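You operate a simulated robot arm through the tools that you are given. There is no shell and no other tool. Be economical: measure what you need, move in short steps, check, and stop when the job is done.

You are at the controls of a simulated two-armed robot. One attempt, no reset.

## Task
Meter the plugged stator red to grey and red to black: yellow dot if either shows OL, else green.
Fine: 200 range; yellow plug in red, blue plug in grey and then in black, where they stay; meter off after, marker back in its cup.

Only the result counts: the job must be done as asked and must still hold three seconds after the hand-in. Knocking over, shifting, dropping, spilling or breaking anything else fails it.

## Robot
Two 6-joint arms with fingered hands on one trunk, on a base that drives. Base frame: it is fixed to the floor where the robot stands at the start and does not move with it; the origin is under the middle of the robot, x ahead of it, y to its left, z up; the surface under the hand at the start is at about z = 82. Units: cm, degrees, N and s.
The left shoulder is at the start at [9.3, 15.5, 119], the right one opposite. With the tool pointing down near the work surface each hand reaches from about 46 to 74 cm from the robot's upright axis, wherever it stands, measured 20 degrees to its own side. Places, roughly: black jack [50, -20, 80]; grey jack [50, -10, 80]; range dial [70, 10, 90]; red jack [50, -10, 80]; rework socket [40, 0, 90]. Payload 4 kg a hand.
Tool frame (each hand has its own): the origin (TCP) lies between the finger pads and is the grasp point; the fingertips stand 2.6 cm ahead of it; z points along the fingers, y is the line along which they close. The gripper opens to 13.2 cm. The gripper's body begins 7.3 cm behind the TCP. The gripper is a hand of 3 fingers: y runs from the thumb to the fingers, the wrist lies at [0, 0, -22.4] in the tool frame.
Orientation is that of the tool frame in the base frame, as a unit quaternion [x, y, z, w]. With the fingers straight down and closing along the base's y, the tool's x points along the base's -x, its y along +y and its z along -z.

## Interface
- The arms move only by the tool jog_arm. It takes "left_series", "right_series" or both (then of equal length, played together; a hand with none holds still); each is one flat list of numbers, 6 for each row, row after row: the shift along the base's x, y, z in cm, then the turn, a rotation vector about the base's x, y, z in degrees. In form: [dx, dy, dz, wx, wy, wz, dx, dy, dz, wx, wy, wz, ...]. A call has 1 to 8 rows; each row shifts and turns the commanded pose from where the row before left it. Each row takes 0.2 s and may step no farther than 5 cm and 8.6 degrees from the row before; otherwise, the whole call is refused. A pose out of reach is approached as far as the arm can. The call stops where the force on the tool passes 90 N (or 10 N more than at its start, if that is more) or the arm is blocked; 0.2 s more then pass. In this call time passes only in rows, and 0.2 s behind the last. It gives the time, the measured TCP pose, the force on the tool (base axes), the opening and the grip force at its end, in the units of the frame above (readings bear some noise), with the torque about the TCP (base axes, N m) and any sound that the robot's microphone picked up.
- Cameras (640 x 400 px; columns grow to the right, rows downward): "scene" is now at [15.48, -1.17, 149.08]; the picture's right is [-0.12, -0.99, 0.00], its down [-0.75, 0.09, -0.66] and it looks along [0.65, -0.08, -0.75] (base axes); focal length 268 px, centre (320, 200). "left" rides on the left gripper at [-6.2, 0.3, -9.2] in its tool frame; the picture's right is [-0.05, -1.00, 0.00], its down [0.83, -0.04, -0.56] and it looks along [0.55, -0.03, 0.83] (tool axes); focal length 230 px, centre (320, 200). "right" rides on the right gripper at [6.2, 0.3, -9.2] in its tool frame; the picture's right is [-0.05, 1.00, 0.00], its down [-0.83, -0.04, -0.56] and it looks along [-0.55, -0.03, 0.83] (tool axes); focal length 230 px, centre (320, 200). There is no depth. A picture from a camera that has moved, and an enlarged one, comes with that camera's place and axes in the base frame and with its lens.
- capture(camera): a new picture of that camera. It takes no simulated time.
- lift_body(by): slides the trunk up (or, below 0, down) by that many cm; the arms and the scene camera ride with it, the base frame stays. It gives what a move gives, with no picture.
- base_move(legs): drives the robot by 1 to 6 legs, each [ahead, turn to the left] in cm and degrees, along the robot's own axes; the way and the turn of a leg run together, so that a leg with both is an arc; at most 150 cm and 180 degrees a leg. The arms and the cameras ride along, it lands a little off, and it stops where it bumps. It gives what a move gives.
- set_fingers(finger1, finger2, thumb_bend, hand): sets how far each is bent, from 0 (flat) to 1 (curled in); at 0.3 the hand is open as for a grip, at 0.7 the pads meet at the TCP. One left out holds its place. A second passes; each finger stops where it meets its share of the squeeze, and holds until it gets a number again. It is the only way to open and close the hand. It gives what a move gives, with no picture; readings hold the bend of each and the force on the fingers (four entries, about 0 where the hand has none), thumb and palm.
- aim_head(pan, tilt): turns the head with the scene camera to pan (to the left, within 86 degrees either way) and tilt (down, from -29 to 69), counted from straight ahead of the robot. It gives what a move gives.
- zoom(camera, box): a new picture of the part [left, top, right, bottom] of that camera's present view, enlarged. It takes no simulated time.
- sign_off(): hands the job in; it is judged then, once.

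Work in short steps. Places have to be worked out from the pictures, the camera data and where the tool is seen: move nearer, look again, correct. Check each grasp and each placing, and mend what went wrong. You have 120 turns and 100 pictures in all, those below and enlarged ones among them. Open the grippers and draw the arms clear of the work before you hand the job in, unless the task says otherwise; then end with one line.

The tools are called after "Emit:" as a command line: name --argument value ..., lists and objects as JSON in quotes. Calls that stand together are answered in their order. jog_arm: Moves the arms, as the interface text tells. Its arguments: {"type":"object","properties":{"left_series":{"type":"array"},"right_series":{"type":"array"}},"required":[]} The other tools are called the same way: lift_body (by) slides the trunk up or down; set_fingers (finger1, finger2, thumb_bend, hand) moves the fingers one by one; base_move (legs) drives the base; aim_head (pan, tilt) turns the head that bears the scene camera; capture (camera) takes a picture; zoom (camera, box) takes an enlarged picture of a part of a camera's view; sign_off () hands the job in.

At the start:

```text
t: 0.0
left_eef_pos: [59.3, 19.0, 115.74]
left_orientation: [-0.001, 1.0, 0.0, 0.001]
left_wrist_force: [-0.2, 0.1, -0.8]
left_ft_torque: [0.03, -0.01, -0.03]
left_width: 13.18
left_grasp_force: 0.1
left_shape: jaw
left_bend: [0.3, 0.3, 0.3]
left_finger forces: [0.0, 0.1, 0.1, 0.0, 0.1, 0.0]
right_eef_pos: [55.68, -26.81, 117.94]
right_orientation: [0.0, 1.0, 0.0, 0.0]
right_wrist_force: [-0.2, -0.4, 0.0]
right_ft_torque: [-0.01, 0.01, 0.03]
right_width: 13.2
right_grasp_force: 0.1
right_shape: jaw
right_bend: [0.3, 0.3, 0.3]
right_finger forces: [0.0, 0.0, 0.1, 0.0, 0.0, 0.0]
trunk travel left (down, up): [-72.5, 11.5]
robot x, y, heading: [0.04, 0.16, 0.1]
head pan, tilt: [-6.8, 47.8]
```

scene: 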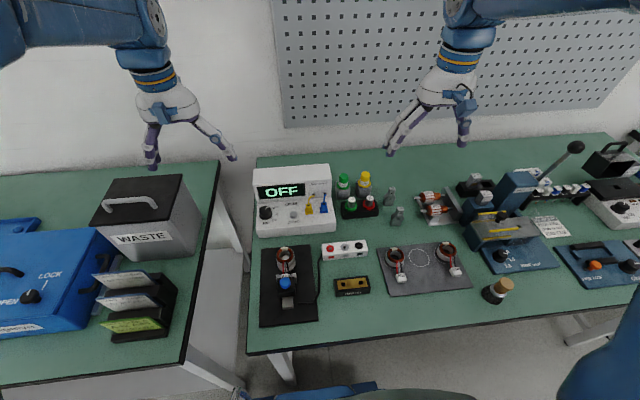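
right: 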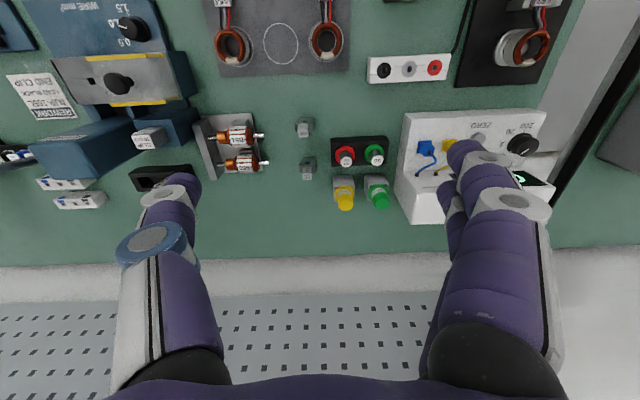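
left: 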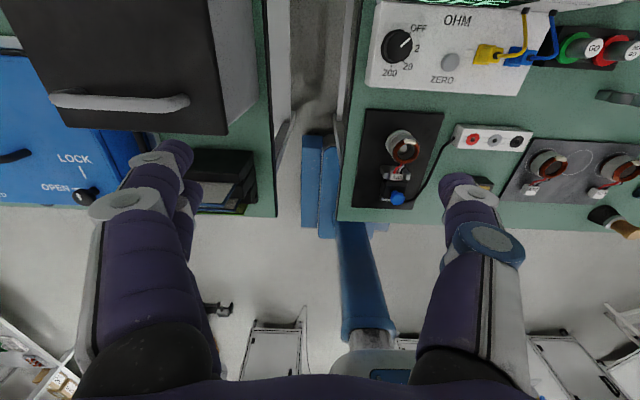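

I zoom on the meter, jacks and markers to locate them well.

Emit:
zoom --camera "scene" --box '[240, 150, 400, 250]'

Emit:
zoom --camera "scene" --box '[250, 230, 410, 330]'

Emit:
zoom --camera "left" --box '[340, 0, 640, 210]'

Emit:
zoom --camera "right" --box '[300, 40, 580, 230]'

```text
4.00 times, centred on (320, 200) of scene
camera zoom: at [15.48, -1.17, 149.08], right [-0.12, -0.99, 0.0], down [-0.75, 0.09, -0.66], along [0.65, -0.08, -0.75], focal length 1070 px, centre (320, 200)
```

zoom: 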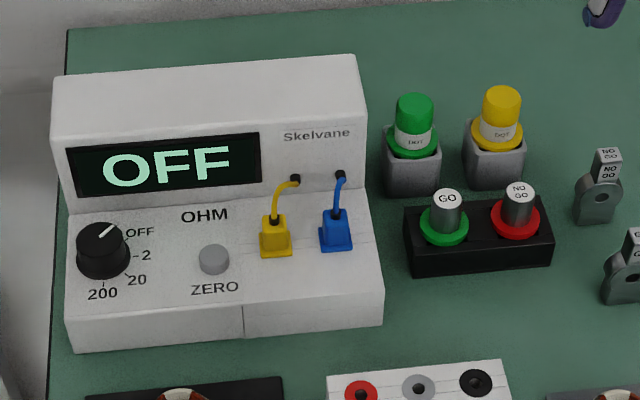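

```text
4.00 times, centred on (330, 280) of scene
camera zoom: at [15.48, -1.17, 149.08], right [-0.12, -0.99, 0.0], down [-0.75, 0.09, -0.66], along [0.65, -0.08, -0.75], focal length 1070 px, centre (280, -120)
```

zoom: 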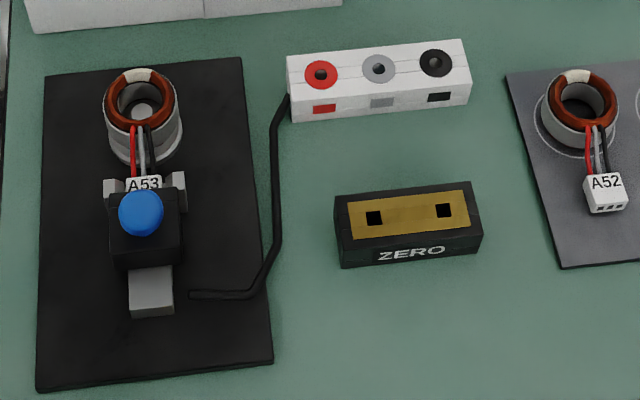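

```text
1.90 times, centred on (490, 105) of left
camera zoom: at [65.52, 19.17, 124.95], right [0.05, -1.0, 0.0], down [-0.83, -0.04, 0.56], along [-0.55, -0.03, -0.83], focal length 438 px, centre (-4, 381)
```

zoom: 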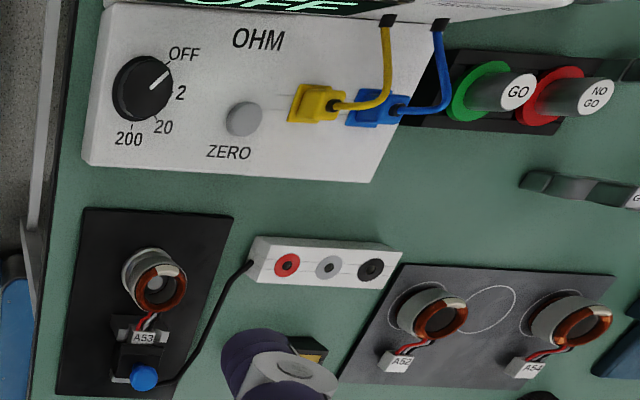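

```text
2.11 times, centred on (440, 135) of right
camera zoom: at [49.67, -26.68, 127.13], right [0.05, 1.0, 0.0], down [0.83, -0.04, 0.55], along [0.55, -0.03, -0.83], focal length 484 px, centre (67, 337)
```

zoom: 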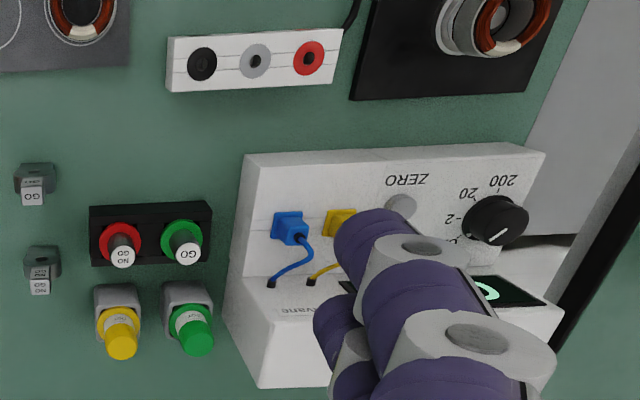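

Dial is near (65.5, 8.5, 88), plugs near (65.8, -4/-8.6, 87), jacks near (53.3, -8.7/-12.6/-16.7, 85). I move the left hand over the dial to look nearer.

Emit:
jog_arm --left_series '[2, -3.5, -3, 0, 0, 0, 2, -3.5, -3, 0, 0, 0, 2, -3.5, -3, 0, 0, 0]'

Emit:
capture --camera "left"

Emit:
capture --camera "scene"

```text
refused: row 1 steps farther than a row can; nothing moved
```

```text
92 pictures are left
camera left: at [65.52, 19.17, 124.95], right [0.05, -1.0, 0.0], down [-0.83, -0.04, 0.56], along [-0.55, -0.03, -0.83], focal length 230 px, centre (320, 200)
```

left: 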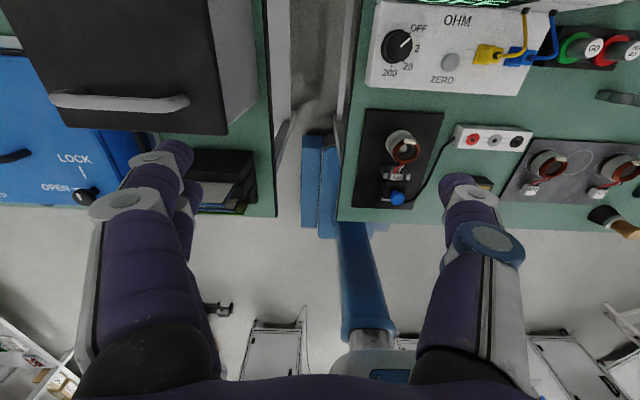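

```text
91 pictures are left
camera scene: at [15.48, -1.17, 149.08], right [-0.12, -0.99, 0.0], down [-0.75, 0.09, -0.66], along [0.65, -0.08, -0.75], focal length 268 px, centre (320, 200)
```

scene: 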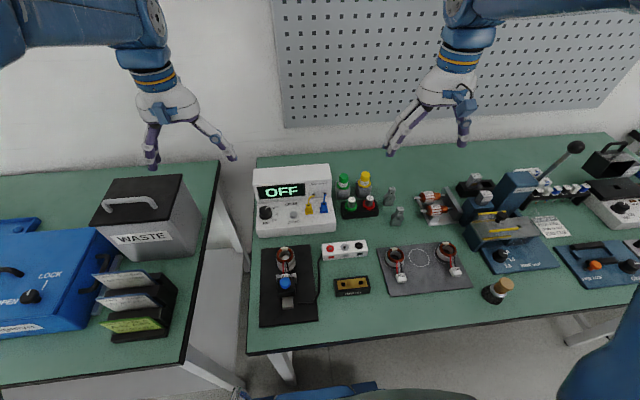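

Step norm was 5.02; I resend with smaller steps.

Emit:
jog_arm --left_series '[1.5, -2.6, -3, 0, 0, 0, 1.5, -2.6, -3, 0, 0, 0, 1.5, -2.6, -3, 0, 0, 0, 1.5, -2.6, -3, 0, 0, 0]'

Emit:
capture --camera "left"

Emit:
capture --camera "scene"

```text
t: 1.0
left_eef_pos: [63.64, 8.6, 104.58]
left_orientation: [-0.002, 1.0, 0.002, 0.009]
left_wrist_force: [-0.3, 0.3, -0.5]
left_ft_torque: [-0.01, -0.01, 0.02]
left_width: 13.16
left_grasp_force: 0.0
left_shape: jaw
left_bend: [0.3, 0.3, 0.3]
left_finger forces: [0.0, 0.1, 0.0, 0.0, 0.0, 0.0]
right_eef_pos: [53.67, -26.98, 118.74]
right_orientation: [-0.001, 1.0, 0.0, 0.009]
right_wrist_force: [0.6, -0.2, -0.2]
right_ft_torque: [-0.01, 0.02, 0.03]
right_width: 13.19
right_grasp_force: 0.0
right_shape: jaw
right_bend: [0.3, 0.3, 0.3]
right_finger forces: [0.1, 0.0, 0.1, 0.0, 0.0, 0.0]
trunk travel left (down, up): [-72.5, 11.5]
robot x, y, heading: [-0.02, -0.24, 0.2]
head pan, tilt: [-6.8, 47.8]
```

```text
90 pictures are left
camera left: at [69.58, 8.76, 113.91], right [0.06, -1.0, 0.0], down [-0.84, -0.05, 0.54], along [-0.54, -0.03, -0.84], focal length 230 px, centre (320, 200)
```

left: 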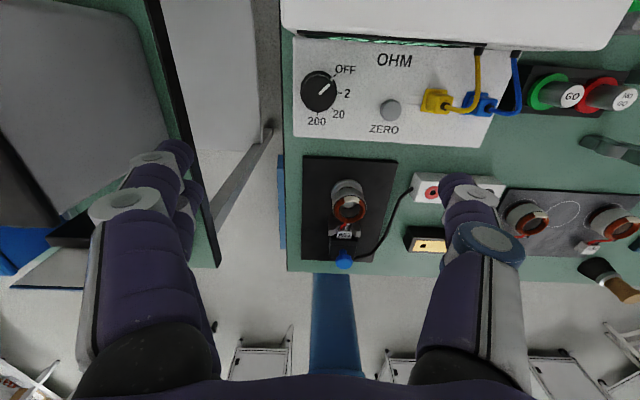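

```text
89 pictures are left
camera scene: at [15.56, -1.31, 149.08], right [-0.12, -0.99, 0.0], down [-0.75, 0.09, -0.66], along [0.65, -0.08, -0.75], focal length 268 px, centre (320, 200)
```

scene: 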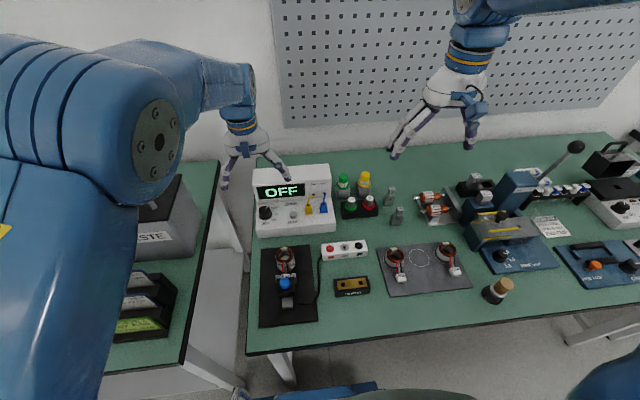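

The hand settled slightly off. I shift over the dial (~66.4, 8.7), come down, and half-close the fingers to about 6 cm.

Emit:
jog_arm --left_series '[1.2, 0, -3, 0, 0, 0, 1.2, 0, -3, 0, 0, 0, 0, 0, -2, 0, 0, 0]'

Emit:
set_fingers --hand "left" --finger1 0.5 --finger2 0.5 --thumb_bend 0.5

Emit:
capture --camera "left"

Emit:
zoom --camera "scene" --box '[200, 120, 360, 220]'

```text
t: 1.6
left_eef_pos: [63.66, 8.81, 101.07]
left_orientation: [-0.004, 1.0, 0.002, 0.02]
left_wrist_force: [-0.7, -0.9, 0.0]
left_ft_torque: [0.0, 0.01, 0.01]
left_width: 13.19
left_grasp_force: 0.1
left_shape: jaw
left_bend: [0.3, 0.3, 0.3]
left_finger forces: [0.0, 0.0, 0.0, 0.0, 0.0, 0.0]
right_eef_pos: [51.34, -26.88, 119.87]
right_orientation: [-0.001, 1.0, 0.001, 0.019]
right_wrist_force: [-0.2, 0.0, -0.6]
right_ft_torque: [0.02, -0.01, -0.01]
right_width: 13.16
right_grasp_force: 0.1
right_shape: jaw
right_bend: [0.3, 0.3, 0.3]
right_finger forces: [0.0, 0.1, 0.0, 0.0, 0.1, 0.0]
trunk travel left (down, up): [-72.5, 11.5]
robot x, y, heading: [0.19, 0.0, -0.1]
head pan, tilt: [-6.8, 47.8]
stopped in row 2 (left hand): the arm was blocked; the commanded pose is now the measured one
```

```text
t: 2.6
left_eef_pos: [63.87, 8.83, 100.77]
left_orientation: [-0.003, 1.0, 0.003, 0.017]
left_wrist_force: [0.6, 0.3, -0.3]
left_ft_torque: [0.02, 0.01, -0.02]
left_width: 6.86
left_grasp_force: 0.0
left_shape: fingers
left_bend: [0.5, 0.5, 0.5]
left_finger forces: [0.0, 0.0, 0.0, 0.0, 0.0, 0.1]
right_eef_pos: [51.72, -26.69, 119.67]
right_orientation: [-0.002, 1.0, 0.0, 0.017]
right_wrist_force: [-0.1, -0.6, -0.2]
right_ft_torque: [-0.05, 0.0, -0.01]
right_width: 13.19
right_grasp_force: 0.0
right_shape: jaw
right_bend: [0.3, 0.3, 0.3]
right_finger forces: [0.1, 0.0, 0.0, 0.0, 0.1, 0.1]
trunk travel left (down, up): [-72.5, 11.5]
robot x, y, heading: [-0.35, -0.05, -0.0]
head pan, tilt: [-6.8, 47.8]
```

```text
88 pictures are left
camera left: at [69.81, 8.96, 110.14], right [0.06, -1.0, 0.0], down [-0.85, -0.05, 0.53], along [-0.52, -0.03, -0.85], focal length 230 px, centre (320, 200)
```

left: 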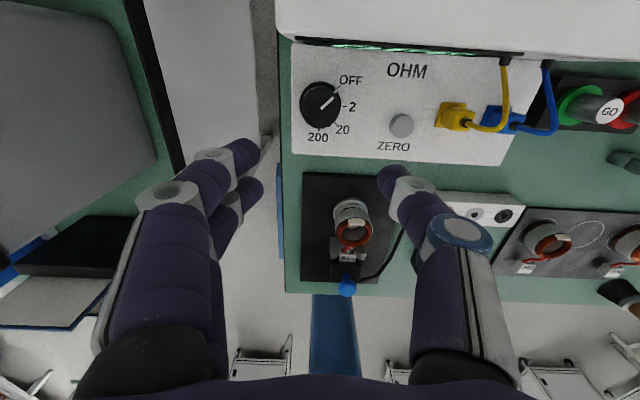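

```text
4.00 times, centred on (280, 170) of scene
camera zoom: at [15.64, -1.16, 149.06], right [-0.12, -0.99, 0.0], down [-0.75, 0.09, -0.66], along [0.65, -0.08, -0.75], focal length 1070 px, centre (480, 320)
```

zoom: 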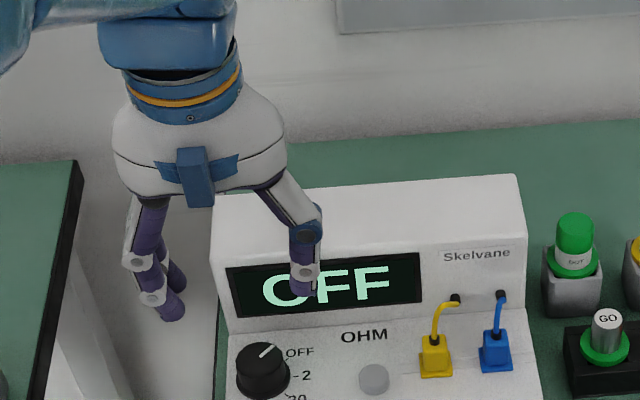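

The arm was blocked though the hand shows no force, and both arms tilted back a little, so I look left for what the left arm touches.

Emit:
aim_head --pan 40 --tilt 45

Emit:
capture --camera "scene"

```text
t: 3.7
left_eef_pos: [63.96, 8.78, 100.74]
left_orientation: [-0.004, 1.0, 0.002, 0.018]
left_wrist_force: [-1.1, -0.1, -0.3]
left_ft_torque: [-0.04, -0.03, -0.02]
left_width: 6.84
left_grasp_force: 0.0
left_shape: fingers
left_bend: [0.5, 0.5, 0.5]
left_finger forces: [0.0, 0.1, 0.0, 0.0, 0.1, 0.0]
right_eef_pos: [51.69, -26.8, 119.83]
right_orientation: [-0.002, 1.0, 0.0, 0.018]
right_wrist_force: [0.1, -0.4, -0.7]
right_ft_torque: [-0.02, 0.01, 0.0]
right_width: 13.16
right_grasp_force: 0.1
right_shape: jaw
right_bend: [0.3, 0.3, 0.3]
right_finger forces: [0.0, 0.1, 0.0, 0.0, 0.0, 0.0]
trunk travel left (down, up): [-72.5, 11.5]
robot x, y, heading: [0.04, -0.15, -0.1]
head pan, tilt: [40.0, 45.0]
```

```text
86 pictures are left
camera scene: at [13.89, 4.99, 149.49], right [0.64, -0.77, -0.01], down [-0.56, -0.45, -0.7], along [0.53, 0.45, -0.72], focal length 268 px, centre (320, 200)
```

scene: 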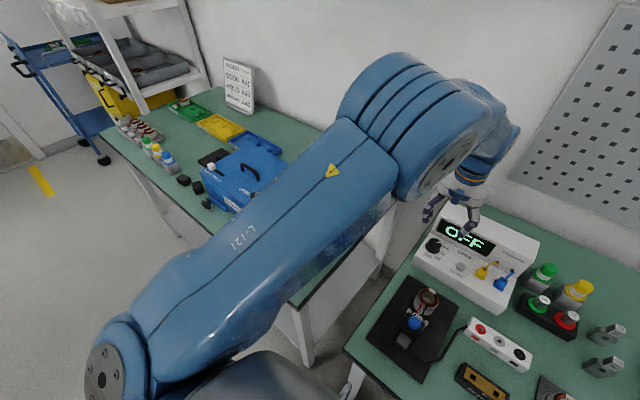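

Nothing obviously touching. As a test I raise the left hand 4 cm and see whether the backward tilt of both arms reverts.

Emit:
jog_arm --left_series '[0, 0, 2, 0, 0, 0, 0, 0, 2, 0, 0, 0]'

Emit:
aim_head --pan 15 --tilt 69

Emit:
capture --camera "scene"

```text
t: 4.3
left_eef_pos: [63.88, 8.79, 104.77]
left_orientation: [-0.003, 1.0, 0.002, 0.018]
left_wrist_force: [0.0, -1.1, -0.9]
left_ft_torque: [-0.01, -0.01, 0.02]
left_width: 6.86
left_grasp_force: 0.1
left_shape: fingers
left_bend: [0.5, 0.5, 0.5]
left_finger forces: [0.0, 0.0, 0.0, 0.1, 0.0, 0.0]
right_eef_pos: [51.48, -26.79, 119.77]
right_orientation: [-0.001, 1.0, 0.0, 0.017]
right_wrist_force: [-0.8, -0.5, 0.2]
right_ft_torque: [-0.02, -0.01, 0.02]
right_width: 13.17
right_grasp_force: 0.1
right_shape: jaw
right_bend: [0.3, 0.3, 0.3]
right_finger forces: [0.1, 0.0, 0.0, 0.0, 0.1, 0.0]
trunk travel left (down, up): [-72.5, 11.5]
robot x, y, heading: [-0.02, 0.26, -0.1]
head pan, tilt: [40.0, 45.0]
```

```text
t: 5.2
left_eef_pos: [63.84, 8.85, 104.82]
left_orientation: [-0.004, 1.0, 0.002, 0.018]
left_wrist_force: [0.1, -0.2, 0.3]
left_ft_torque: [0.08, 0.0, -0.02]
left_width: 6.83
left_grasp_force: 0.0
left_shape: fingers
left_bend: [0.5, 0.5, 0.5]
left_finger forces: [0.0, 0.0, 0.0, 0.1, 0.0, 0.0]
right_eef_pos: [51.64, -26.8, 119.8]
right_orientation: [-0.002, 1.0, 0.0, 0.017]
right_wrist_force: [0.2, -0.3, 0.1]
right_ft_torque: [-0.01, 0.0, 0.0]
right_width: 13.23
right_grasp_force: 0.0
right_shape: jaw
right_bend: [0.3, 0.3, 0.3]
right_finger forces: [0.0, 0.0, 0.1, 0.1, 0.0, 0.0]
trunk travel left (down, up): [-72.5, 11.5]
robot x, y, heading: [-0.2, -0.16, -0.2]
head pan, tilt: [15.0, 68.8]
```

```text
85 pictures are left
camera scene: at [12.97, 1.23, 146.63], right [0.26, -0.97, 0.0], down [-0.91, -0.24, -0.35], along [0.33, 0.09, -0.94], focal length 268 px, centre (320, 200)
```

scene: 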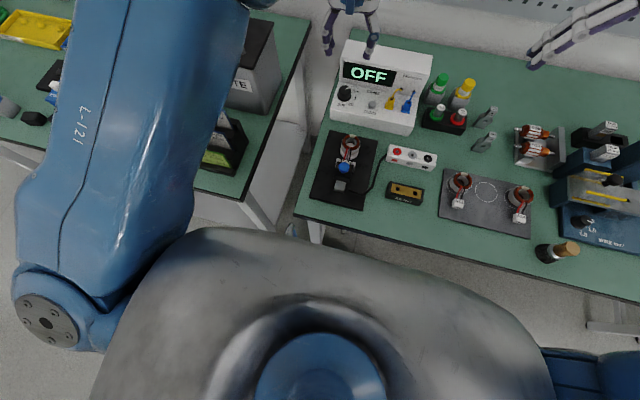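

The tilt stays and the arm moves freely up. I test forward motion alone now.

Emit:
jog_arm --left_series '[1.2, 0, 0, 0, 0, 0, 1.2, 0, 0, 0, 0, 0]'

```text
t: 5.8
left_eef_pos: [63.97, 8.87, 106.22]
left_orientation: [-0.005, 1.0, 0.003, 0.029]
left_wrist_force: [-0.2, -0.9, -0.1]
left_ft_torque: [0.0, -0.04, 0.01]
left_width: 6.79
left_grasp_force: 0.1
left_shape: fingers
left_bend: [0.5, 0.5, 0.5]
left_finger forces: [0.0, 0.0, 0.0, 0.0, 0.1, 0.0]
right_eef_pos: [49.18, -26.78, 120.41]
right_orientation: [-0.003, 1.0, 0.0, 0.024]
right_wrist_force: [-0.4, 0.2, 0.1]
right_ft_torque: [-0.01, -0.05, -0.03]
right_width: 13.18
right_grasp_force: 0.0
right_shape: jaw
right_bend: [0.3, 0.3, 0.3]
right_finger forces: [0.0, 0.0, 0.1, 0.0, 0.0, 0.0]
trunk travel left (down, up): [-72.5, 11.5]
robot x, y, heading: [0.24, 0.06, -0.0]
head pan, tilt: [15.0, 68.8]
stopped in row 2 (left hand): the arm was blocked; the commanded pose is now the measured one
```

Pushing forward pushes the trunk back: something on the left arm touches ahead. I look levelly at the elbow/forearm.

Emit:
aim_head --pan 20 --tilt 22

Emit:
capture --camera "scene"

```text
t: 6.9
left_eef_pos: [64.24, 8.8, 105.97]
left_orientation: [-0.004, 1.0, 0.003, 0.027]
left_wrist_force: [-0.5, 0.2, 0.1]
left_ft_torque: [0.04, 0.0, 0.0]
left_width: 6.79
left_grasp_force: 0.1
left_shape: fingers
left_bend: [0.5, 0.5, 0.5]
left_finger forces: [0.0, 0.0, 0.1, 0.0, 0.1, 0.0]
right_eef_pos: [49.46, -26.6, 120.44]
right_orientation: [-0.002, 1.0, -0.001, 0.025]
right_wrist_force: [-0.5, -0.1, 0.5]
right_ft_torque: [-0.01, -0.01, 0.02]
right_width: 13.19
right_grasp_force: 0.1
right_shape: jaw
right_bend: [0.3, 0.3, 0.3]
right_finger forces: [0.1, 0.1, 0.0, 0.0, 0.1, 0.1]
trunk travel left (down, up): [-72.5, 11.5]
robot x, y, heading: [-0.05, 0.06, 0.4]
head pan, tilt: [20.0, 22.0]
```

```text
84 pictures are left
camera scene: at [16.41, 2.94, 152.98], right [0.34, -0.94, -0.01], down [-0.37, -0.13, -0.92], along [0.86, 0.32, -0.39], focal length 268 px, centre (320, 200)
```

scene: 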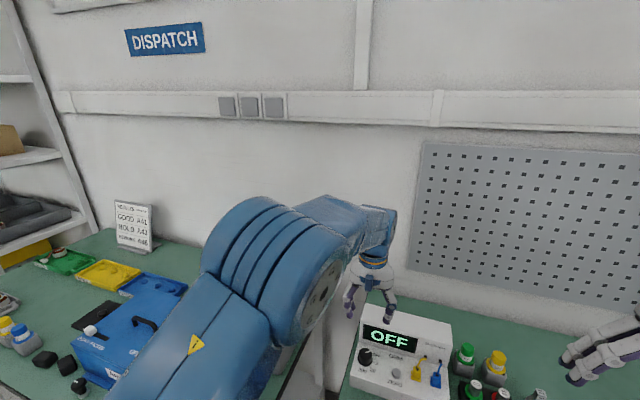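

I back the left arm off 6 cm in x and compare the tilt and the WASTE box position with the start.

Emit:
jog_arm --left_series '[-3, 0, 1, 0, 0, 0, -3, 0, 1, 0, 0, 0, -2, 2, 1, 0, 0, 0]'

Emit:
aim_head --pan -6.8 --tilt 47.8

Emit:
capture --camera "scene"

Emit:
capture --camera "left"

```text
t: 7.7
left_eef_pos: [56.05, 10.94, 109.12]
left_orientation: [-0.006, 1.0, -0.001, 0.028]
left_wrist_force: [-0.9, -0.5, -0.9]
left_ft_torque: [0.04, 0.04, 0.03]
left_width: 6.79
left_grasp_force: 0.2
left_shape: fingers
left_bend: [0.5, 0.5, 0.5]
left_finger forces: [0.1, 0.0, 0.1, 0.0, 0.0, 0.0]
right_eef_pos: [49.44, -26.8, 120.42]
right_orientation: [-0.003, 1.0, 0.001, 0.025]
right_wrist_force: [-0.4, -0.7, -0.2]
right_ft_torque: [0.01, -0.05, 0.0]
right_width: 13.19
right_grasp_force: 0.0
right_shape: jaw
right_bend: [0.3, 0.3, 0.3]
right_finger forces: [0.0, 0.0, 0.0, 0.0, 0.1, 0.0]
trunk travel left (down, up): [-72.5, 11.5]
robot x, y, heading: [-0.04, -0.19, 0.1]
head pan, tilt: [20.0, 22.0]
```

```text
t: 8.6
left_eef_pos: [56.17, 11.05, 109.03]
left_orientation: [-0.008, 1.0, -0.001, 0.028]
left_wrist_force: [-0.8, 0.2, -0.1]
left_ft_torque: [0.01, -0.03, 0.0]
left_width: 6.78
left_grasp_force: 0.1
left_shape: fingers
left_bend: [0.5, 0.5, 0.5]
left_finger forces: [0.0, 0.0, 0.0, 0.1, 0.0, 0.0]
right_eef_pos: [49.45, -26.81, 120.49]
right_orientation: [-0.001, 1.0, 0.0, 0.024]
right_wrist_force: [-0.1, -0.1, 0.2]
right_ft_torque: [0.0, 0.02, 0.02]
right_width: 13.2
right_grasp_force: 0.0
right_shape: jaw
right_bend: [0.3, 0.3, 0.3]
right_finger forces: [0.1, 0.1, 0.1, 0.1, 0.0, 0.0]
trunk travel left (down, up): [-72.5, 11.5]
robot x, y, heading: [-0.25, -0.04, -0.0]
head pan, tilt: [-6.8, 47.8]
```

```text
83 pictures are left
camera scene: at [15.46, -1.14, 149.08], right [-0.12, -0.99, 0.0], down [-0.75, 0.09, -0.66], along [0.65, -0.08, -0.75], focal length 268 px, centre (320, 200)
```

scene: 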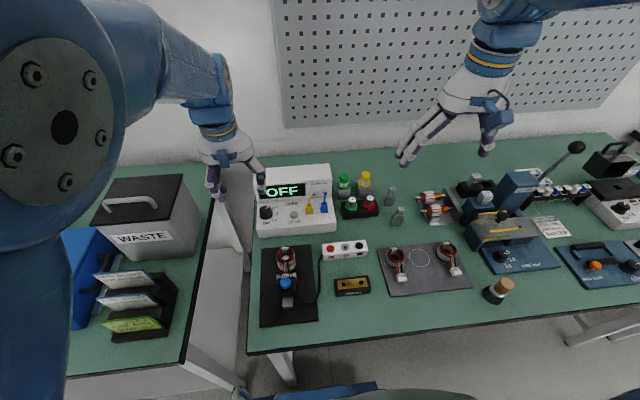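

```text
82 pictures are left
camera left: at [61.83, 11.28, 118.67], right [0.07, -1.0, 0.01], down [-0.86, -0.05, 0.51], along [-0.51, -0.04, -0.86], focal length 230 px, centre (320, 200)
```

left: 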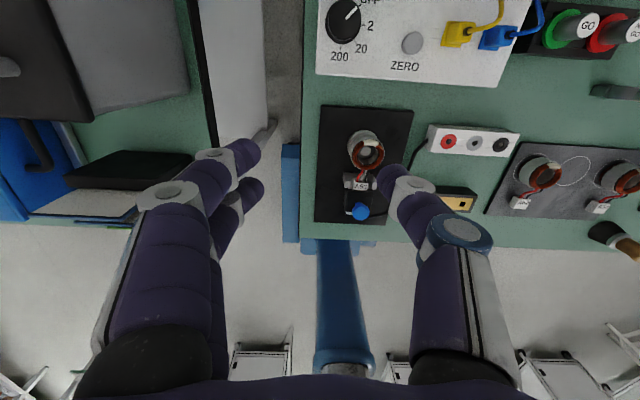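

WASTE box is unmoved; the tilt persists, so it isn't contact. I test the right arm by moving it toward the plugs.

Emit:
jog_arm --right_series '[2, 2, -2, 0, 0, 0, 2, 2, -2, 0, 0, 0]'

```text
t: 9.2
left_eef_pos: [56.36, 11.01, 109.0]
left_orientation: [-0.006, 1.0, -0.003, 0.026]
left_wrist_force: [0.6, -0.1, -0.5]
left_ft_torque: [0.02, 0.01, 0.0]
left_width: 6.78
left_grasp_force: 0.1
left_shape: fingers
left_bend: [0.5, 0.5, 0.5]
left_finger forces: [0.1, 0.0, 0.1, 0.0, 0.0, 0.0]
right_eef_pos: [53.74, -22.65, 116.35]
right_orientation: [-0.002, 1.0, 0.0, 0.025]
right_wrist_force: [-0.2, 0.6, -0.2]
right_ft_torque: [0.0, 0.02, -0.02]
right_width: 13.21
right_grasp_force: 0.1
right_shape: jaw
right_bend: [0.3, 0.3, 0.3]
right_finger forces: [0.0, 0.0, 0.0, 0.0, 0.1, 0.0]
trunk travel left (down, up): [-72.5, 11.5]
robot x, y, heading: [0.18, 0.26, 0.2]
head pan, tilt: [-6.8, 47.8]
```

Right arm follows fine. I bring it on toward the plugs while watching the tilt.

Emit:
jog_arm --right_series '[2, 3, -2, 0, 0, 0, 2, 3, -2, 0, 0, 0, 1, 3, -2, 0, 0, 0]'

Emit:
capture --camera "right"

```text
t: 10.0
left_eef_pos: [55.98, 10.99, 109.04]
left_orientation: [-0.007, 1.0, -0.003, 0.027]
left_wrist_force: [-0.1, 0.1, 1.1]
left_ft_torque: [0.01, 0.0, 0.0]
left_width: 6.8
left_grasp_force: 0.1
left_shape: fingers
left_bend: [0.5, 0.5, 0.5]
left_finger forces: [0.0, 0.0, 0.1, 0.1, 0.0, 0.0]
right_eef_pos: [58.55, -13.8, 110.47]
right_orientation: [0.0, 1.0, -0.001, 0.026]
right_wrist_force: [0.5, 0.6, 0.8]
right_ft_torque: [0.04, -0.02, 0.02]
right_width: 13.14
right_grasp_force: 0.1
right_shape: jaw
right_bend: [0.3, 0.3, 0.3]
right_finger forces: [0.1, 0.0, 0.1, 0.0, 0.1, 0.1]
trunk travel left (down, up): [-72.5, 11.5]
robot x, y, heading: [-0.17, 0.09, 0.2]
head pan, tilt: [-6.8, 47.8]
```

```text
81 pictures are left
camera right: at [52.02, -13.63, 119.44], right [0.05, 1.0, 0.0], down [0.8, -0.04, 0.6], along [0.6, -0.03, -0.8], focal length 230 px, centre (320, 200)
```

right: 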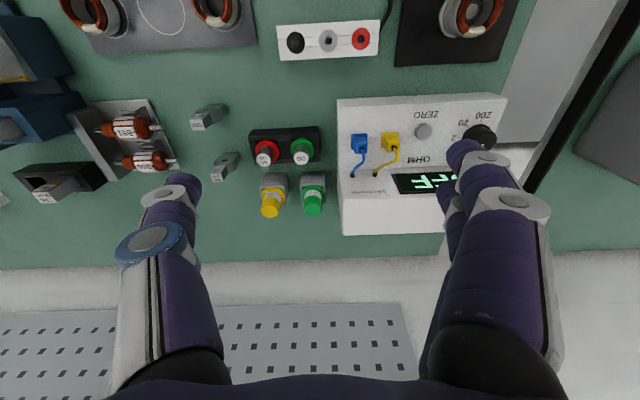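

Clear so far. I retract the left hand to the side and continue the right hand to above the plugs.

Emit:
jog_arm --left_series '[-1, 4, 2, 0, 0, 0, -1, 4, 2, 0, 0, 0, -1, 4, 2, 0, 0, 0, 0, 0, 0, 0, 0, 0]' --right_series '[2, 2, -2, 0, 0, 0, 2, 2, -2, 0, 0, 0, 2, 2, -2, 0, 0, 0, 1, 2, -2, 0, 0, 0]'

Emit:
capture --camera "right"

```text
t: 11.1
left_eef_pos: [50.84, 22.6, 116.07]
left_orientation: [-0.004, 0.999, 0.002, 0.038]
left_wrist_force: [-0.6, 0.5, -0.3]
left_ft_torque: [0.0, -0.04, -0.01]
left_width: 6.76
left_grasp_force: 0.2
left_shape: fingers
left_bend: [0.5, 0.5, 0.5]
left_finger forces: [0.0, 0.1, 0.1, 0.0, 0.1, 0.0]
right_eef_pos: [63.76, -6.35, 103.57]
right_orientation: [0.009, 0.999, 0.003, 0.032]
right_wrist_force: [0.0, 0.7, -0.3]
right_ft_torque: [0.03, -0.01, -0.04]
right_width: 13.2
right_grasp_force: 0.0
right_shape: jaw
right_bend: [0.3, 0.3, 0.3]
right_finger forces: [0.1, 0.1, 0.0, 0.0, 0.1, 0.0]
trunk travel left (down, up): [-72.5, 11.5]
robot x, y, heading: [-0.39, 0.12, 0.2]
head pan, tilt: [-6.8, 47.8]
stopped in row 4 (right hand): the arm was blocked; the commanded pose is now the measured one
```

```text
80 pictures are left
camera right: at [57.12, -6.17, 112.44], right [0.07, 1.0, 0.01], down [0.79, -0.06, 0.61], along [0.6, -0.03, -0.8], focal length 230 px, centre (320, 200)
```

right: 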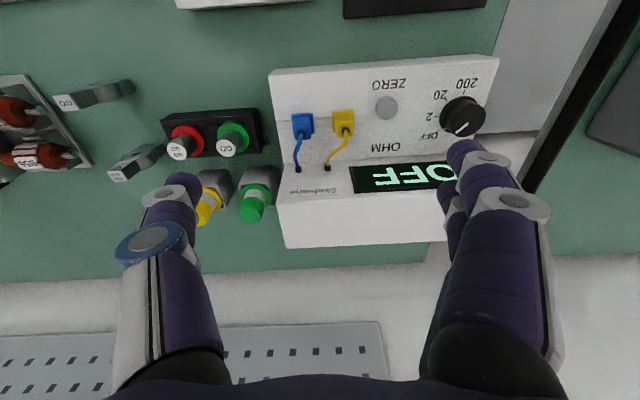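

The right arm stalls near the same x (~64). I look at the whole right arm to see what it meets.

Emit:
aim_head --pan -20 --tilt 25

Emit:
capture --camera "scene"

```text
t: 12.0
left_eef_pos: [51.24, 22.75, 115.85]
left_orientation: [-0.002, 0.999, 0.002, 0.036]
left_wrist_force: [0.0, -0.2, -0.3]
left_ft_torque: [0.01, 0.01, 0.01]
left_width: 6.76
left_grasp_force: 0.0
left_shape: fingers
left_bend: [0.5, 0.5, 0.5]
left_finger forces: [0.1, 0.1, 0.0, 0.0, 0.0, 0.0]
right_eef_pos: [64.08, -6.43, 103.83]
right_orientation: [0.008, 0.999, 0.003, 0.034]
right_wrist_force: [0.5, 0.6, -0.9]
right_ft_torque: [-0.01, 0.0, 0.03]
right_width: 13.19
right_grasp_force: 0.1
right_shape: jaw
right_bend: [0.3, 0.3, 0.3]
right_finger forces: [0.0, 0.1, 0.1, 0.0, 0.0, 0.0]
trunk travel left (down, up): [-72.5, 11.5]
robot x, y, heading: [-0.03, -0.27, 0.0]
head pan, tilt: [-20.0, 25.0]
```

```text
79 pictures are left
camera scene: at [16.41, -3.34, 152.5], right [-0.34, -0.94, 0.01], down [-0.42, 0.14, -0.9], along [0.84, -0.31, -0.44], focal length 268 px, centre (320, 200)
```

scene: 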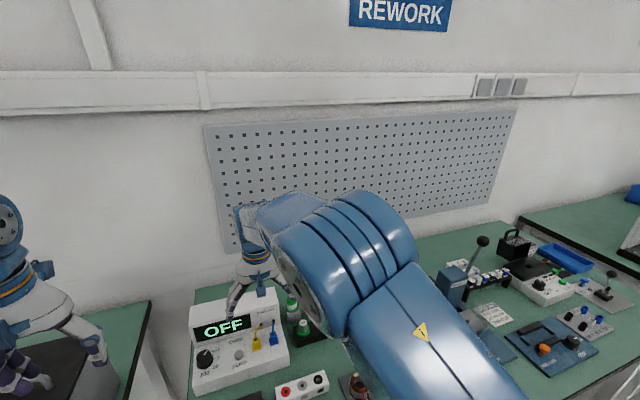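

The arm looks almost straight; reach at this height seems to be the limit. I lower the right hand a bit and try forward again gently.

Emit:
jog_arm --right_series '[0, 0, -2, 0, -1, 0, 0, 0, -2, 0, -1, 0, 0.5, 0, 0, 0, -1, 0, 0.5, 0, 0, 0, -1, 0]'

```text
t: 13.0
left_eef_pos: [51.05, 22.78, 115.86]
left_orientation: [-0.004, 0.999, 0.002, 0.036]
left_wrist_force: [0.4, -0.1, -0.6]
left_ft_torque: [0.01, 0.02, -0.02]
left_width: 6.78
left_grasp_force: 0.0
left_shape: fingers
left_bend: [0.5, 0.5, 0.5]
left_finger forces: [0.0, 0.0, 0.0, 0.0, 0.0, 0.0]
right_eef_pos: [64.99, -6.41, 100.1]
right_orientation: [0.011, 0.997, 0.003, 0.071]
right_wrist_force: [0.6, -0.2, 0.5]
right_ft_torque: [-0.01, -0.01, -0.03]
right_width: 13.21
right_grasp_force: 0.2
right_shape: jaw
right_bend: [0.3, 0.3, 0.3]
right_finger forces: [0.0, 0.1, 0.1, 0.1, 0.1, 0.1]
trunk travel left (down, up): [-72.5, 11.5]
robot x, y, heading: [0.09, 0.27, -0.1]
head pan, tilt: [-20.0, 25.0]
```

Tilting the fingers forward avoids the limit, so wrist reach is the limit. I retract and raise the right hand and drive 8 cm ahead to gain reach.

Emit:
jog_arm --right_series '[-2, -1, 3, 0, 2, 0, -3, -1, 3, 0, 2, 0, -3, -1, 3, 0, 2, 0, -2, -1, 3, 0, 0, 0]'

Emit:
base_move --legs '[[5, 0]]'

Emit:
aim_head --pan 0 --tilt 60

Emit:
capture --camera "scene"

```text
t: 13.9
left_eef_pos: [48.72, 22.72, 116.62]
left_orientation: [-0.003, 0.999, 0.003, 0.043]
left_wrist_force: [-0.6, 0.4, 1.4]
left_ft_torque: [0.02, -0.04, -0.01]
left_width: 6.76
left_grasp_force: 0.1
left_shape: fingers
left_bend: [0.5, 0.5, 0.5]
left_finger forces: [0.1, 0.0, 0.0, 0.0, 0.1, 0.0]
right_eef_pos: [49.07, -10.43, 96.16]
right_orientation: [0.024, 0.989, 0.025, -0.144]
right_wrist_force: [0.5, -0.2, 0.8]
right_ft_torque: [0.03, -0.03, -0.02]
right_width: 13.22
right_grasp_force: 0.0
right_shape: jaw
right_bend: [0.3, 0.3, 0.3]
right_finger forces: [0.0, 0.0, 0.0, 0.0, 0.0, 0.0]
trunk travel left (down, up): [-72.5, 11.5]
robot x, y, heading: [0.26, -0.21, -0.0]
head pan, tilt: [-20.0, 25.0]
stopped in row 4 (right hand): the arm was blocked; the commanded pose is now the measured one
```

```text
t: 14.9
left_eef_pos: [50.2, 22.75, 114.37]
left_orientation: [-0.005, 1.0, 0.002, 0.014]
left_wrist_force: [-0.1, 0.4, -1.4]
left_ft_torque: [-0.01, 0.0, 0.02]
left_width: 6.78
left_grasp_force: 0.1
left_shape: fingers
left_bend: [0.5, 0.5, 0.5]
left_finger forces: [0.0, 0.0, 0.1, 0.0, 0.0, 0.0]
right_eef_pos: [51.71, -10.83, 97.82]
right_orientation: [0.034, 0.99, 0.043, -0.131]
right_wrist_force: [-0.7, -0.2, -1.0]
right_ft_torque: [0.05, 0.02, 0.01]
right_width: 13.19
right_grasp_force: 0.0
right_shape: jaw
right_bend: [0.3, 0.3, 0.3]
right_finger forces: [0.0, 0.1, 0.0, 0.1, 0.0, 0.1]
trunk travel left (down, up): [-72.5, 11.5]
robot x, y, heading: [3.35, -0.42, 0.1]
head pan, tilt: [-20.0, 25.0]
stopped in leg 1: the robot was blocked; the commanded pose is now the measured one
```

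```text
t: 15.9
left_eef_pos: [49.71, 22.83, 114.24]
left_orientation: [-0.003, 1.0, 0.001, 0.011]
left_wrist_force: [-0.2, -0.3, -0.7]
left_ft_torque: [0.0, -0.01, 0.01]
left_width: 6.77
left_grasp_force: 0.0
left_shape: fingers
left_bend: [0.5, 0.5, 0.5]
left_finger forces: [0.0, 0.0, 0.0, 0.0, 0.0, 0.0]
right_eef_pos: [51.52, -10.85, 98.6]
right_orientation: [0.035, 0.991, 0.045, -0.123]
right_wrist_force: [-0.2, -0.5, -0.7]
right_ft_torque: [-0.02, 0.0, -0.03]
right_width: 13.18
right_grasp_force: 0.0
right_shape: jaw
right_bend: [0.3, 0.3, 0.3]
right_finger forces: [0.0, 0.1, 0.1, 0.2, 0.0, 0.1]
trunk travel left (down, up): [-72.5, 11.5]
robot x, y, heading: [3.26, -0.41, 0.3]
head pan, tilt: [0.0, 60.0]
```

```text
78 pictures are left
camera scene: at [17.44, -0.19, 147.56], right [0.0, -1.0, 0.0], down [-0.87, 0.0, -0.48], along [0.48, 0.0, -0.87], focal length 268 px, centre (320, 200)
```

scene: 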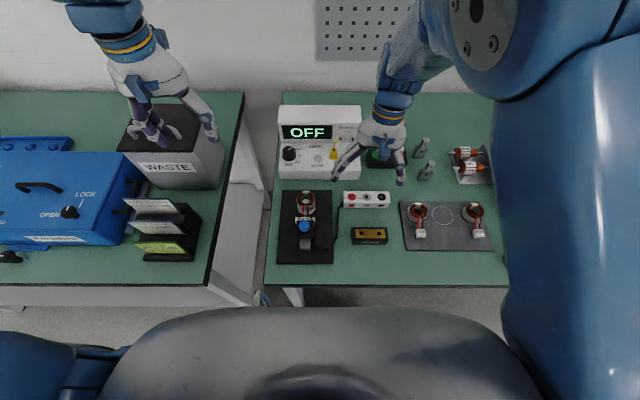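

The right arm got stuck rising while inside its shoulder line. I move it outward (-y) and straighten the tilt in small steps to see how it follows.

Emit:
jog_arm --right_series '[0, -2, 0, 0, -3, 0, 0, -2, 0, 0, -3, 0, 0, -2, 0, 0, -3, 0]'

```text
t: 16.8
left_eef_pos: [49.88, 22.73, 114.31]
left_orientation: [-0.005, 1.0, 0.002, 0.011]
left_wrist_force: [0.5, -0.2, -0.3]
left_ft_torque: [0.02, 0.0, 0.03]
left_width: 6.77
left_grasp_force: 0.2
left_shape: fingers
left_bend: [0.5, 0.5, 0.5]
left_finger forces: [0.0, 0.0, 0.0, 0.0, 0.1, 0.1]
right_eef_pos: [51.53, -16.63, 98.62]
right_orientation: [0.023, 0.998, 0.033, -0.041]
right_wrist_force: [0.7, -0.6, -0.4]
right_ft_torque: [-0.01, 0.01, 0.03]
right_width: 13.23
right_grasp_force: 0.0
right_shape: jaw
right_bend: [0.3, 0.3, 0.3]
right_finger forces: [0.0, 0.1, 0.0, 0.0, 0.0, 0.0]
trunk travel left (down, up): [-72.5, 11.5]
robot x, y, heading: [2.94, -0.13, 0.3]
head pan, tilt: [0.0, 60.0]
```

It follows exactly. I level the rest and rise a little at this y.

Emit:
jog_arm --right_series '[0, -1, 1, 0, -2.5, 0, 0, -1, 2, 0, -2.2, 0, 0, 0, 2, 0, 0, 0, 0, 0, 2, 0, 0, 0]'

Emit:
capture --camera "right"

Emit:
capture --camera "scene"

```text
t: 17.8
left_eef_pos: [49.68, 22.9, 114.42]
left_orientation: [-0.005, 1.0, 0.001, 0.012]
left_wrist_force: [-0.3, -0.3, -0.2]
left_ft_torque: [-0.02, 0.02, 0.03]
left_width: 6.81
left_grasp_force: 0.0
left_shape: fingers
left_bend: [0.5, 0.5, 0.5]
left_finger forces: [0.0, 0.0, 0.0, 0.0, 0.0, 0.0]
right_eef_pos: [51.39, -18.55, 105.55]
right_orientation: [0.022, 0.999, 0.035, 0.0]
right_wrist_force: [-0.1, 0.0, -0.7]
right_ft_torque: [0.01, -0.03, -0.02]
right_width: 13.21
right_grasp_force: 0.1
right_shape: jaw
right_bend: [0.3, 0.3, 0.3]
right_finger forces: [0.1, 0.1, 0.0, 0.0, 0.0, 0.1]
trunk travel left (down, up): [-72.5, 11.5]
robot x, y, heading: [3.2, -0.1, 0.2]
head pan, tilt: [0.0, 60.0]
```

```text
77 pictures are left
camera right: at [45.32, -18.74, 114.85], right [0.1, 0.99, 0.07], down [0.83, -0.12, 0.55], along [0.55, 0.0, -0.83], focal length 230 px, centre (320, 200)
```

right: 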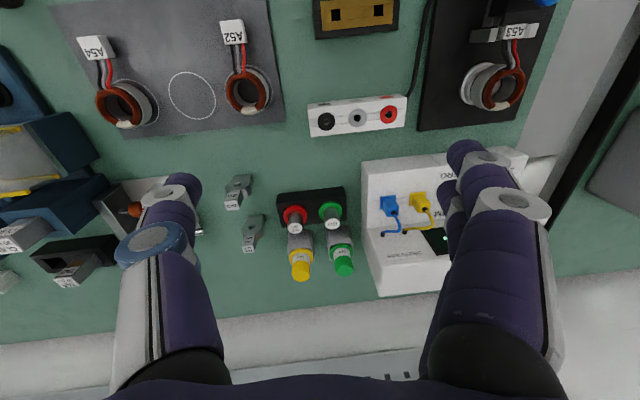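

```text
76 pictures are left
camera scene: at [17.39, -0.2, 147.55], right [0.0, -1.0, 0.0], down [-0.87, 0.0, -0.48], along [0.48, 0.0, -0.87], focal length 268 px, centre (320, 200)
```

scene: 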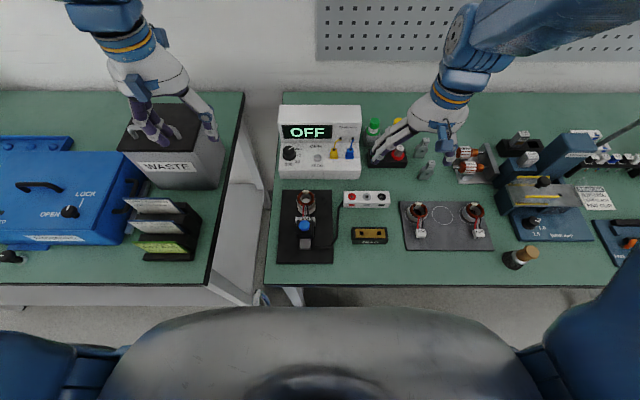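

Outside the shoulder line the arm behaves. So I turn the robot so targets lie ~20° to the hand's own side: for the dial with the left hand, back 1.5 cm and turn right 13°.

Emit:
base_move --legs '[[-1.5, 0], [0, -13]]'

Emit:
aim_head --pan 15 --tilt 48

Emit:
capture --camera "scene"

Emit:
capture --camera "left"

```text
t: 19.5
left_eef_pos: [54.61, 12.24, 116.01]
left_orientation: [0.1, 0.994, -0.003, 0.034]
left_wrist_force: [-1.0, 0.1, -0.5]
left_ft_torque: [-0.05, -0.05, -0.02]
left_width: 6.81
left_grasp_force: 0.1
left_shape: fingers
left_bend: [0.5, 0.5, 0.5]
left_finger forces: [0.0, 0.1, 0.0, 0.0, 0.1, 0.0]
right_eef_pos: [46.54, -28.23, 104.08]
right_orientation: [0.127, 0.991, 0.035, -0.01]
right_wrist_force: [-1.0, 0.6, 0.0]
right_ft_torque: [-0.03, -0.02, -0.01]
right_width: 13.21
right_grasp_force: 0.1
right_shape: jaw
right_bend: [0.3, 0.3, 0.3]
right_finger forces: [0.0, 0.0, 0.0, 0.0, 0.1, 0.0]
trunk travel left (down, up): [-72.5, 11.5]
robot x, y, heading: [0.65, 0.01, -10.4]
head pan, tilt: [0.0, 60.0]
stopped in leg 2: the robot was blocked; the commanded pose is now the measured one
```

```text
t: 20.2
left_eef_pos: [52.8, 12.43, 116.95]
left_orientation: [0.101, 0.994, -0.003, 0.044]
left_wrist_force: [-0.6, -0.5, -0.2]
left_ft_torque: [0.07, 0.04, 0.0]
left_width: 6.8
left_grasp_force: 0.1
left_shape: fingers
left_bend: [0.5, 0.5, 0.5]
left_finger forces: [0.0, 0.0, 0.0, 0.0, 0.0, 0.0]
right_eef_pos: [44.86, -28.19, 105.08]
right_orientation: [0.128, 0.991, 0.035, -0.001]
right_wrist_force: [0.5, 0.4, 0.7]
right_ft_torque: [0.04, -0.02, 0.0]
right_width: 13.22
right_grasp_force: 0.1
right_shape: jaw
right_bend: [0.3, 0.3, 0.3]
right_finger forces: [0.0, 0.0, 0.1, 0.1, 0.0, 0.1]
trunk travel left (down, up): [-72.5, 11.5]
robot x, y, heading: [0.91, 0.13, -10.6]
head pan, tilt: [15.0, 48.0]
```

```text
75 pictures are left
camera scene: at [14.54, -0.56, 149.23], right [0.08, -1.0, 0.0], down [-0.75, -0.06, -0.66], along [0.66, 0.05, -0.75], focal length 268 px, centre (320, 200)
```

scene: 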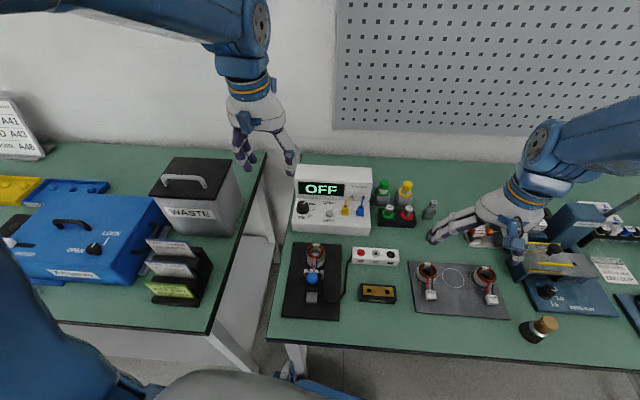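

```text
74 pictures are left
camera left: at [58.1, 11.52, 126.65], right [-0.15, -0.99, 0.0], down [-0.87, 0.13, 0.48], along [-0.48, 0.07, -0.88], focal length 230 px, centre (320, 200)
```

left: 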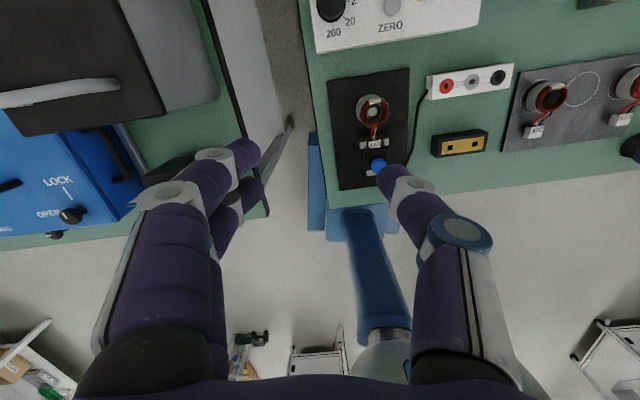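

Heading is now -10.5°, so the dial bears ~18° left. I approach the dial with the left hand in small steps.

Emit:
jog_arm --left_series '[2, -0.5, -3, 0, 0, 0, 2, -0.5, -3, 0, 0, 0, 2, -0.5, -3, 0, 0, 0]'

```text
t: 21.1
left_eef_pos: [58.89, 10.95, 107.92]
left_orientation: [0.1, 0.994, -0.004, 0.044]
left_wrist_force: [0.4, -1.1, -0.2]
left_ft_torque: [-0.02, -0.02, 0.02]
left_width: 6.82
left_grasp_force: 0.1
left_shape: fingers
left_bend: [0.5, 0.5, 0.5]
left_finger forces: [0.0, 0.0, 0.0, 0.1, 0.0, 0.1]
right_eef_pos: [44.86, -28.12, 105.15]
right_orientation: [0.127, 0.991, 0.035, -0.002]
right_wrist_force: [0.8, -0.7, 0.0]
right_ft_torque: [0.02, 0.04, -0.03]
right_width: 13.22
right_grasp_force: 0.0
right_shape: jaw
right_bend: [0.3, 0.3, 0.3]
right_finger forces: [0.0, 0.1, 0.0, 0.0, 0.0, 0.0]
trunk travel left (down, up): [-72.5, 11.5]
robot x, y, heading: [1.01, 0.25, -10.4]
head pan, tilt: [15.0, 48.0]
```

Follows perfectly. Continue.

Emit:
jog_arm --left_series '[1.5, -0.6, -1.5, 0, 0, 0, 1.5, -0.6, -1.5, 0, 0, 0, 1.5, -0.5, -1.5, 0, 0, 0]'

```text
t: 21.9
left_eef_pos: [63.23, 9.2, 103.57]
left_orientation: [0.1, 0.994, -0.002, 0.044]
left_wrist_force: [1.4, -0.5, -0.2]
left_ft_torque: [0.04, -0.03, 0.01]
left_width: 6.79
left_grasp_force: 0.1
left_shape: fingers
left_bend: [0.5, 0.5, 0.5]
left_finger forces: [0.0, 0.0, 0.0, 0.0, 0.0, 0.0]
right_eef_pos: [44.77, -28.05, 105.11]
right_orientation: [0.127, 0.991, 0.035, -0.001]
right_wrist_force: [-0.7, -1.2, -0.5]
right_ft_torque: [0.01, 0.03, -0.02]
right_width: 13.21
right_grasp_force: 0.0
right_shape: jaw
right_bend: [0.3, 0.3, 0.3]
right_finger forces: [0.1, 0.0, 0.0, 0.0, 0.0, 0.0]
trunk travel left (down, up): [-72.5, 11.5]
robot x, y, heading: [1.28, 0.01, -10.5]
head pan, tilt: [15.0, 48.0]
```

Still tracking. Go to above the dial in two more steps and look.

Emit:
jog_arm --left_series '[1.3, 0, -1.5, 0, 0, 0, 1.2, 0, -1.5, 0, 0, 0]'

Emit:
capture --camera "left"

Emit:
zoom --camera "scene" --box '[240, 140, 400, 240]'

```text
t: 22.4
left_eef_pos: [66.0, 9.29, 100.45]
left_orientation: [0.101, 0.994, -0.002, 0.043]
left_wrist_force: [-0.1, -0.5, 0.1]
left_ft_torque: [0.01, 0.01, 0.03]
left_width: 6.79
left_grasp_force: 0.1
left_shape: fingers
left_bend: [0.5, 0.5, 0.5]
left_finger forces: [0.0, 0.0, 0.1, 0.0, 0.0, 0.1]
right_eef_pos: [44.97, -28.11, 105.2]
right_orientation: [0.127, 0.991, 0.034, -0.001]
right_wrist_force: [0.5, 1.3, 0.2]
right_ft_torque: [-0.02, 0.03, -0.02]
right_width: 13.18
right_grasp_force: 0.2
right_shape: jaw
right_bend: [0.3, 0.3, 0.3]
right_finger forces: [0.0, 0.1, 0.1, 0.0, 0.0, 0.0]
trunk travel left (down, up): [-72.5, 11.5]
robot x, y, heading: [1.05, 0.38, -10.4]
head pan, tilt: [15.0, 48.0]
```

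```text
73 pictures are left
camera left: at [71.22, 8.33, 110.23], right [-0.15, -0.99, 0.0], down [-0.87, 0.13, 0.48], along [-0.48, 0.07, -0.88], focal length 230 px, centre (320, 200)
```

left: 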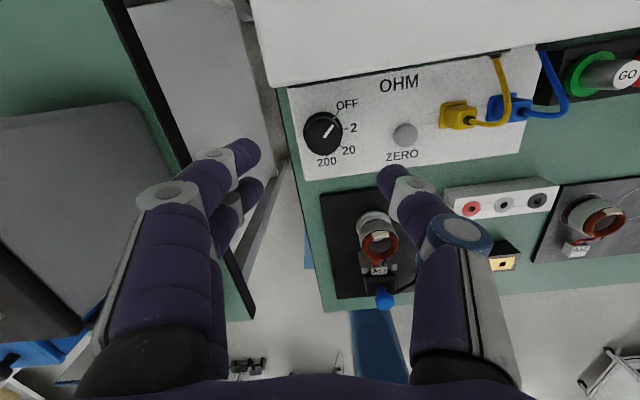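

```text
4.00 times, centred on (320, 190) of scene
camera zoom: at [14.44, -0.44, 149.25], right [0.08, -1.0, 0.0], down [-0.74, -0.06, -0.67], along [0.66, 0.05, -0.75], focal length 1070 px, centre (320, 240)
```

zoom: 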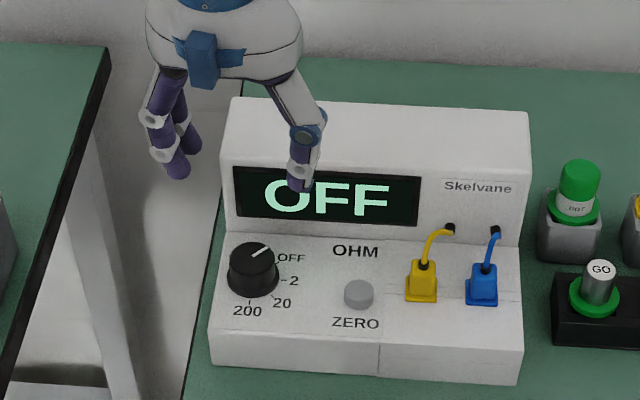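

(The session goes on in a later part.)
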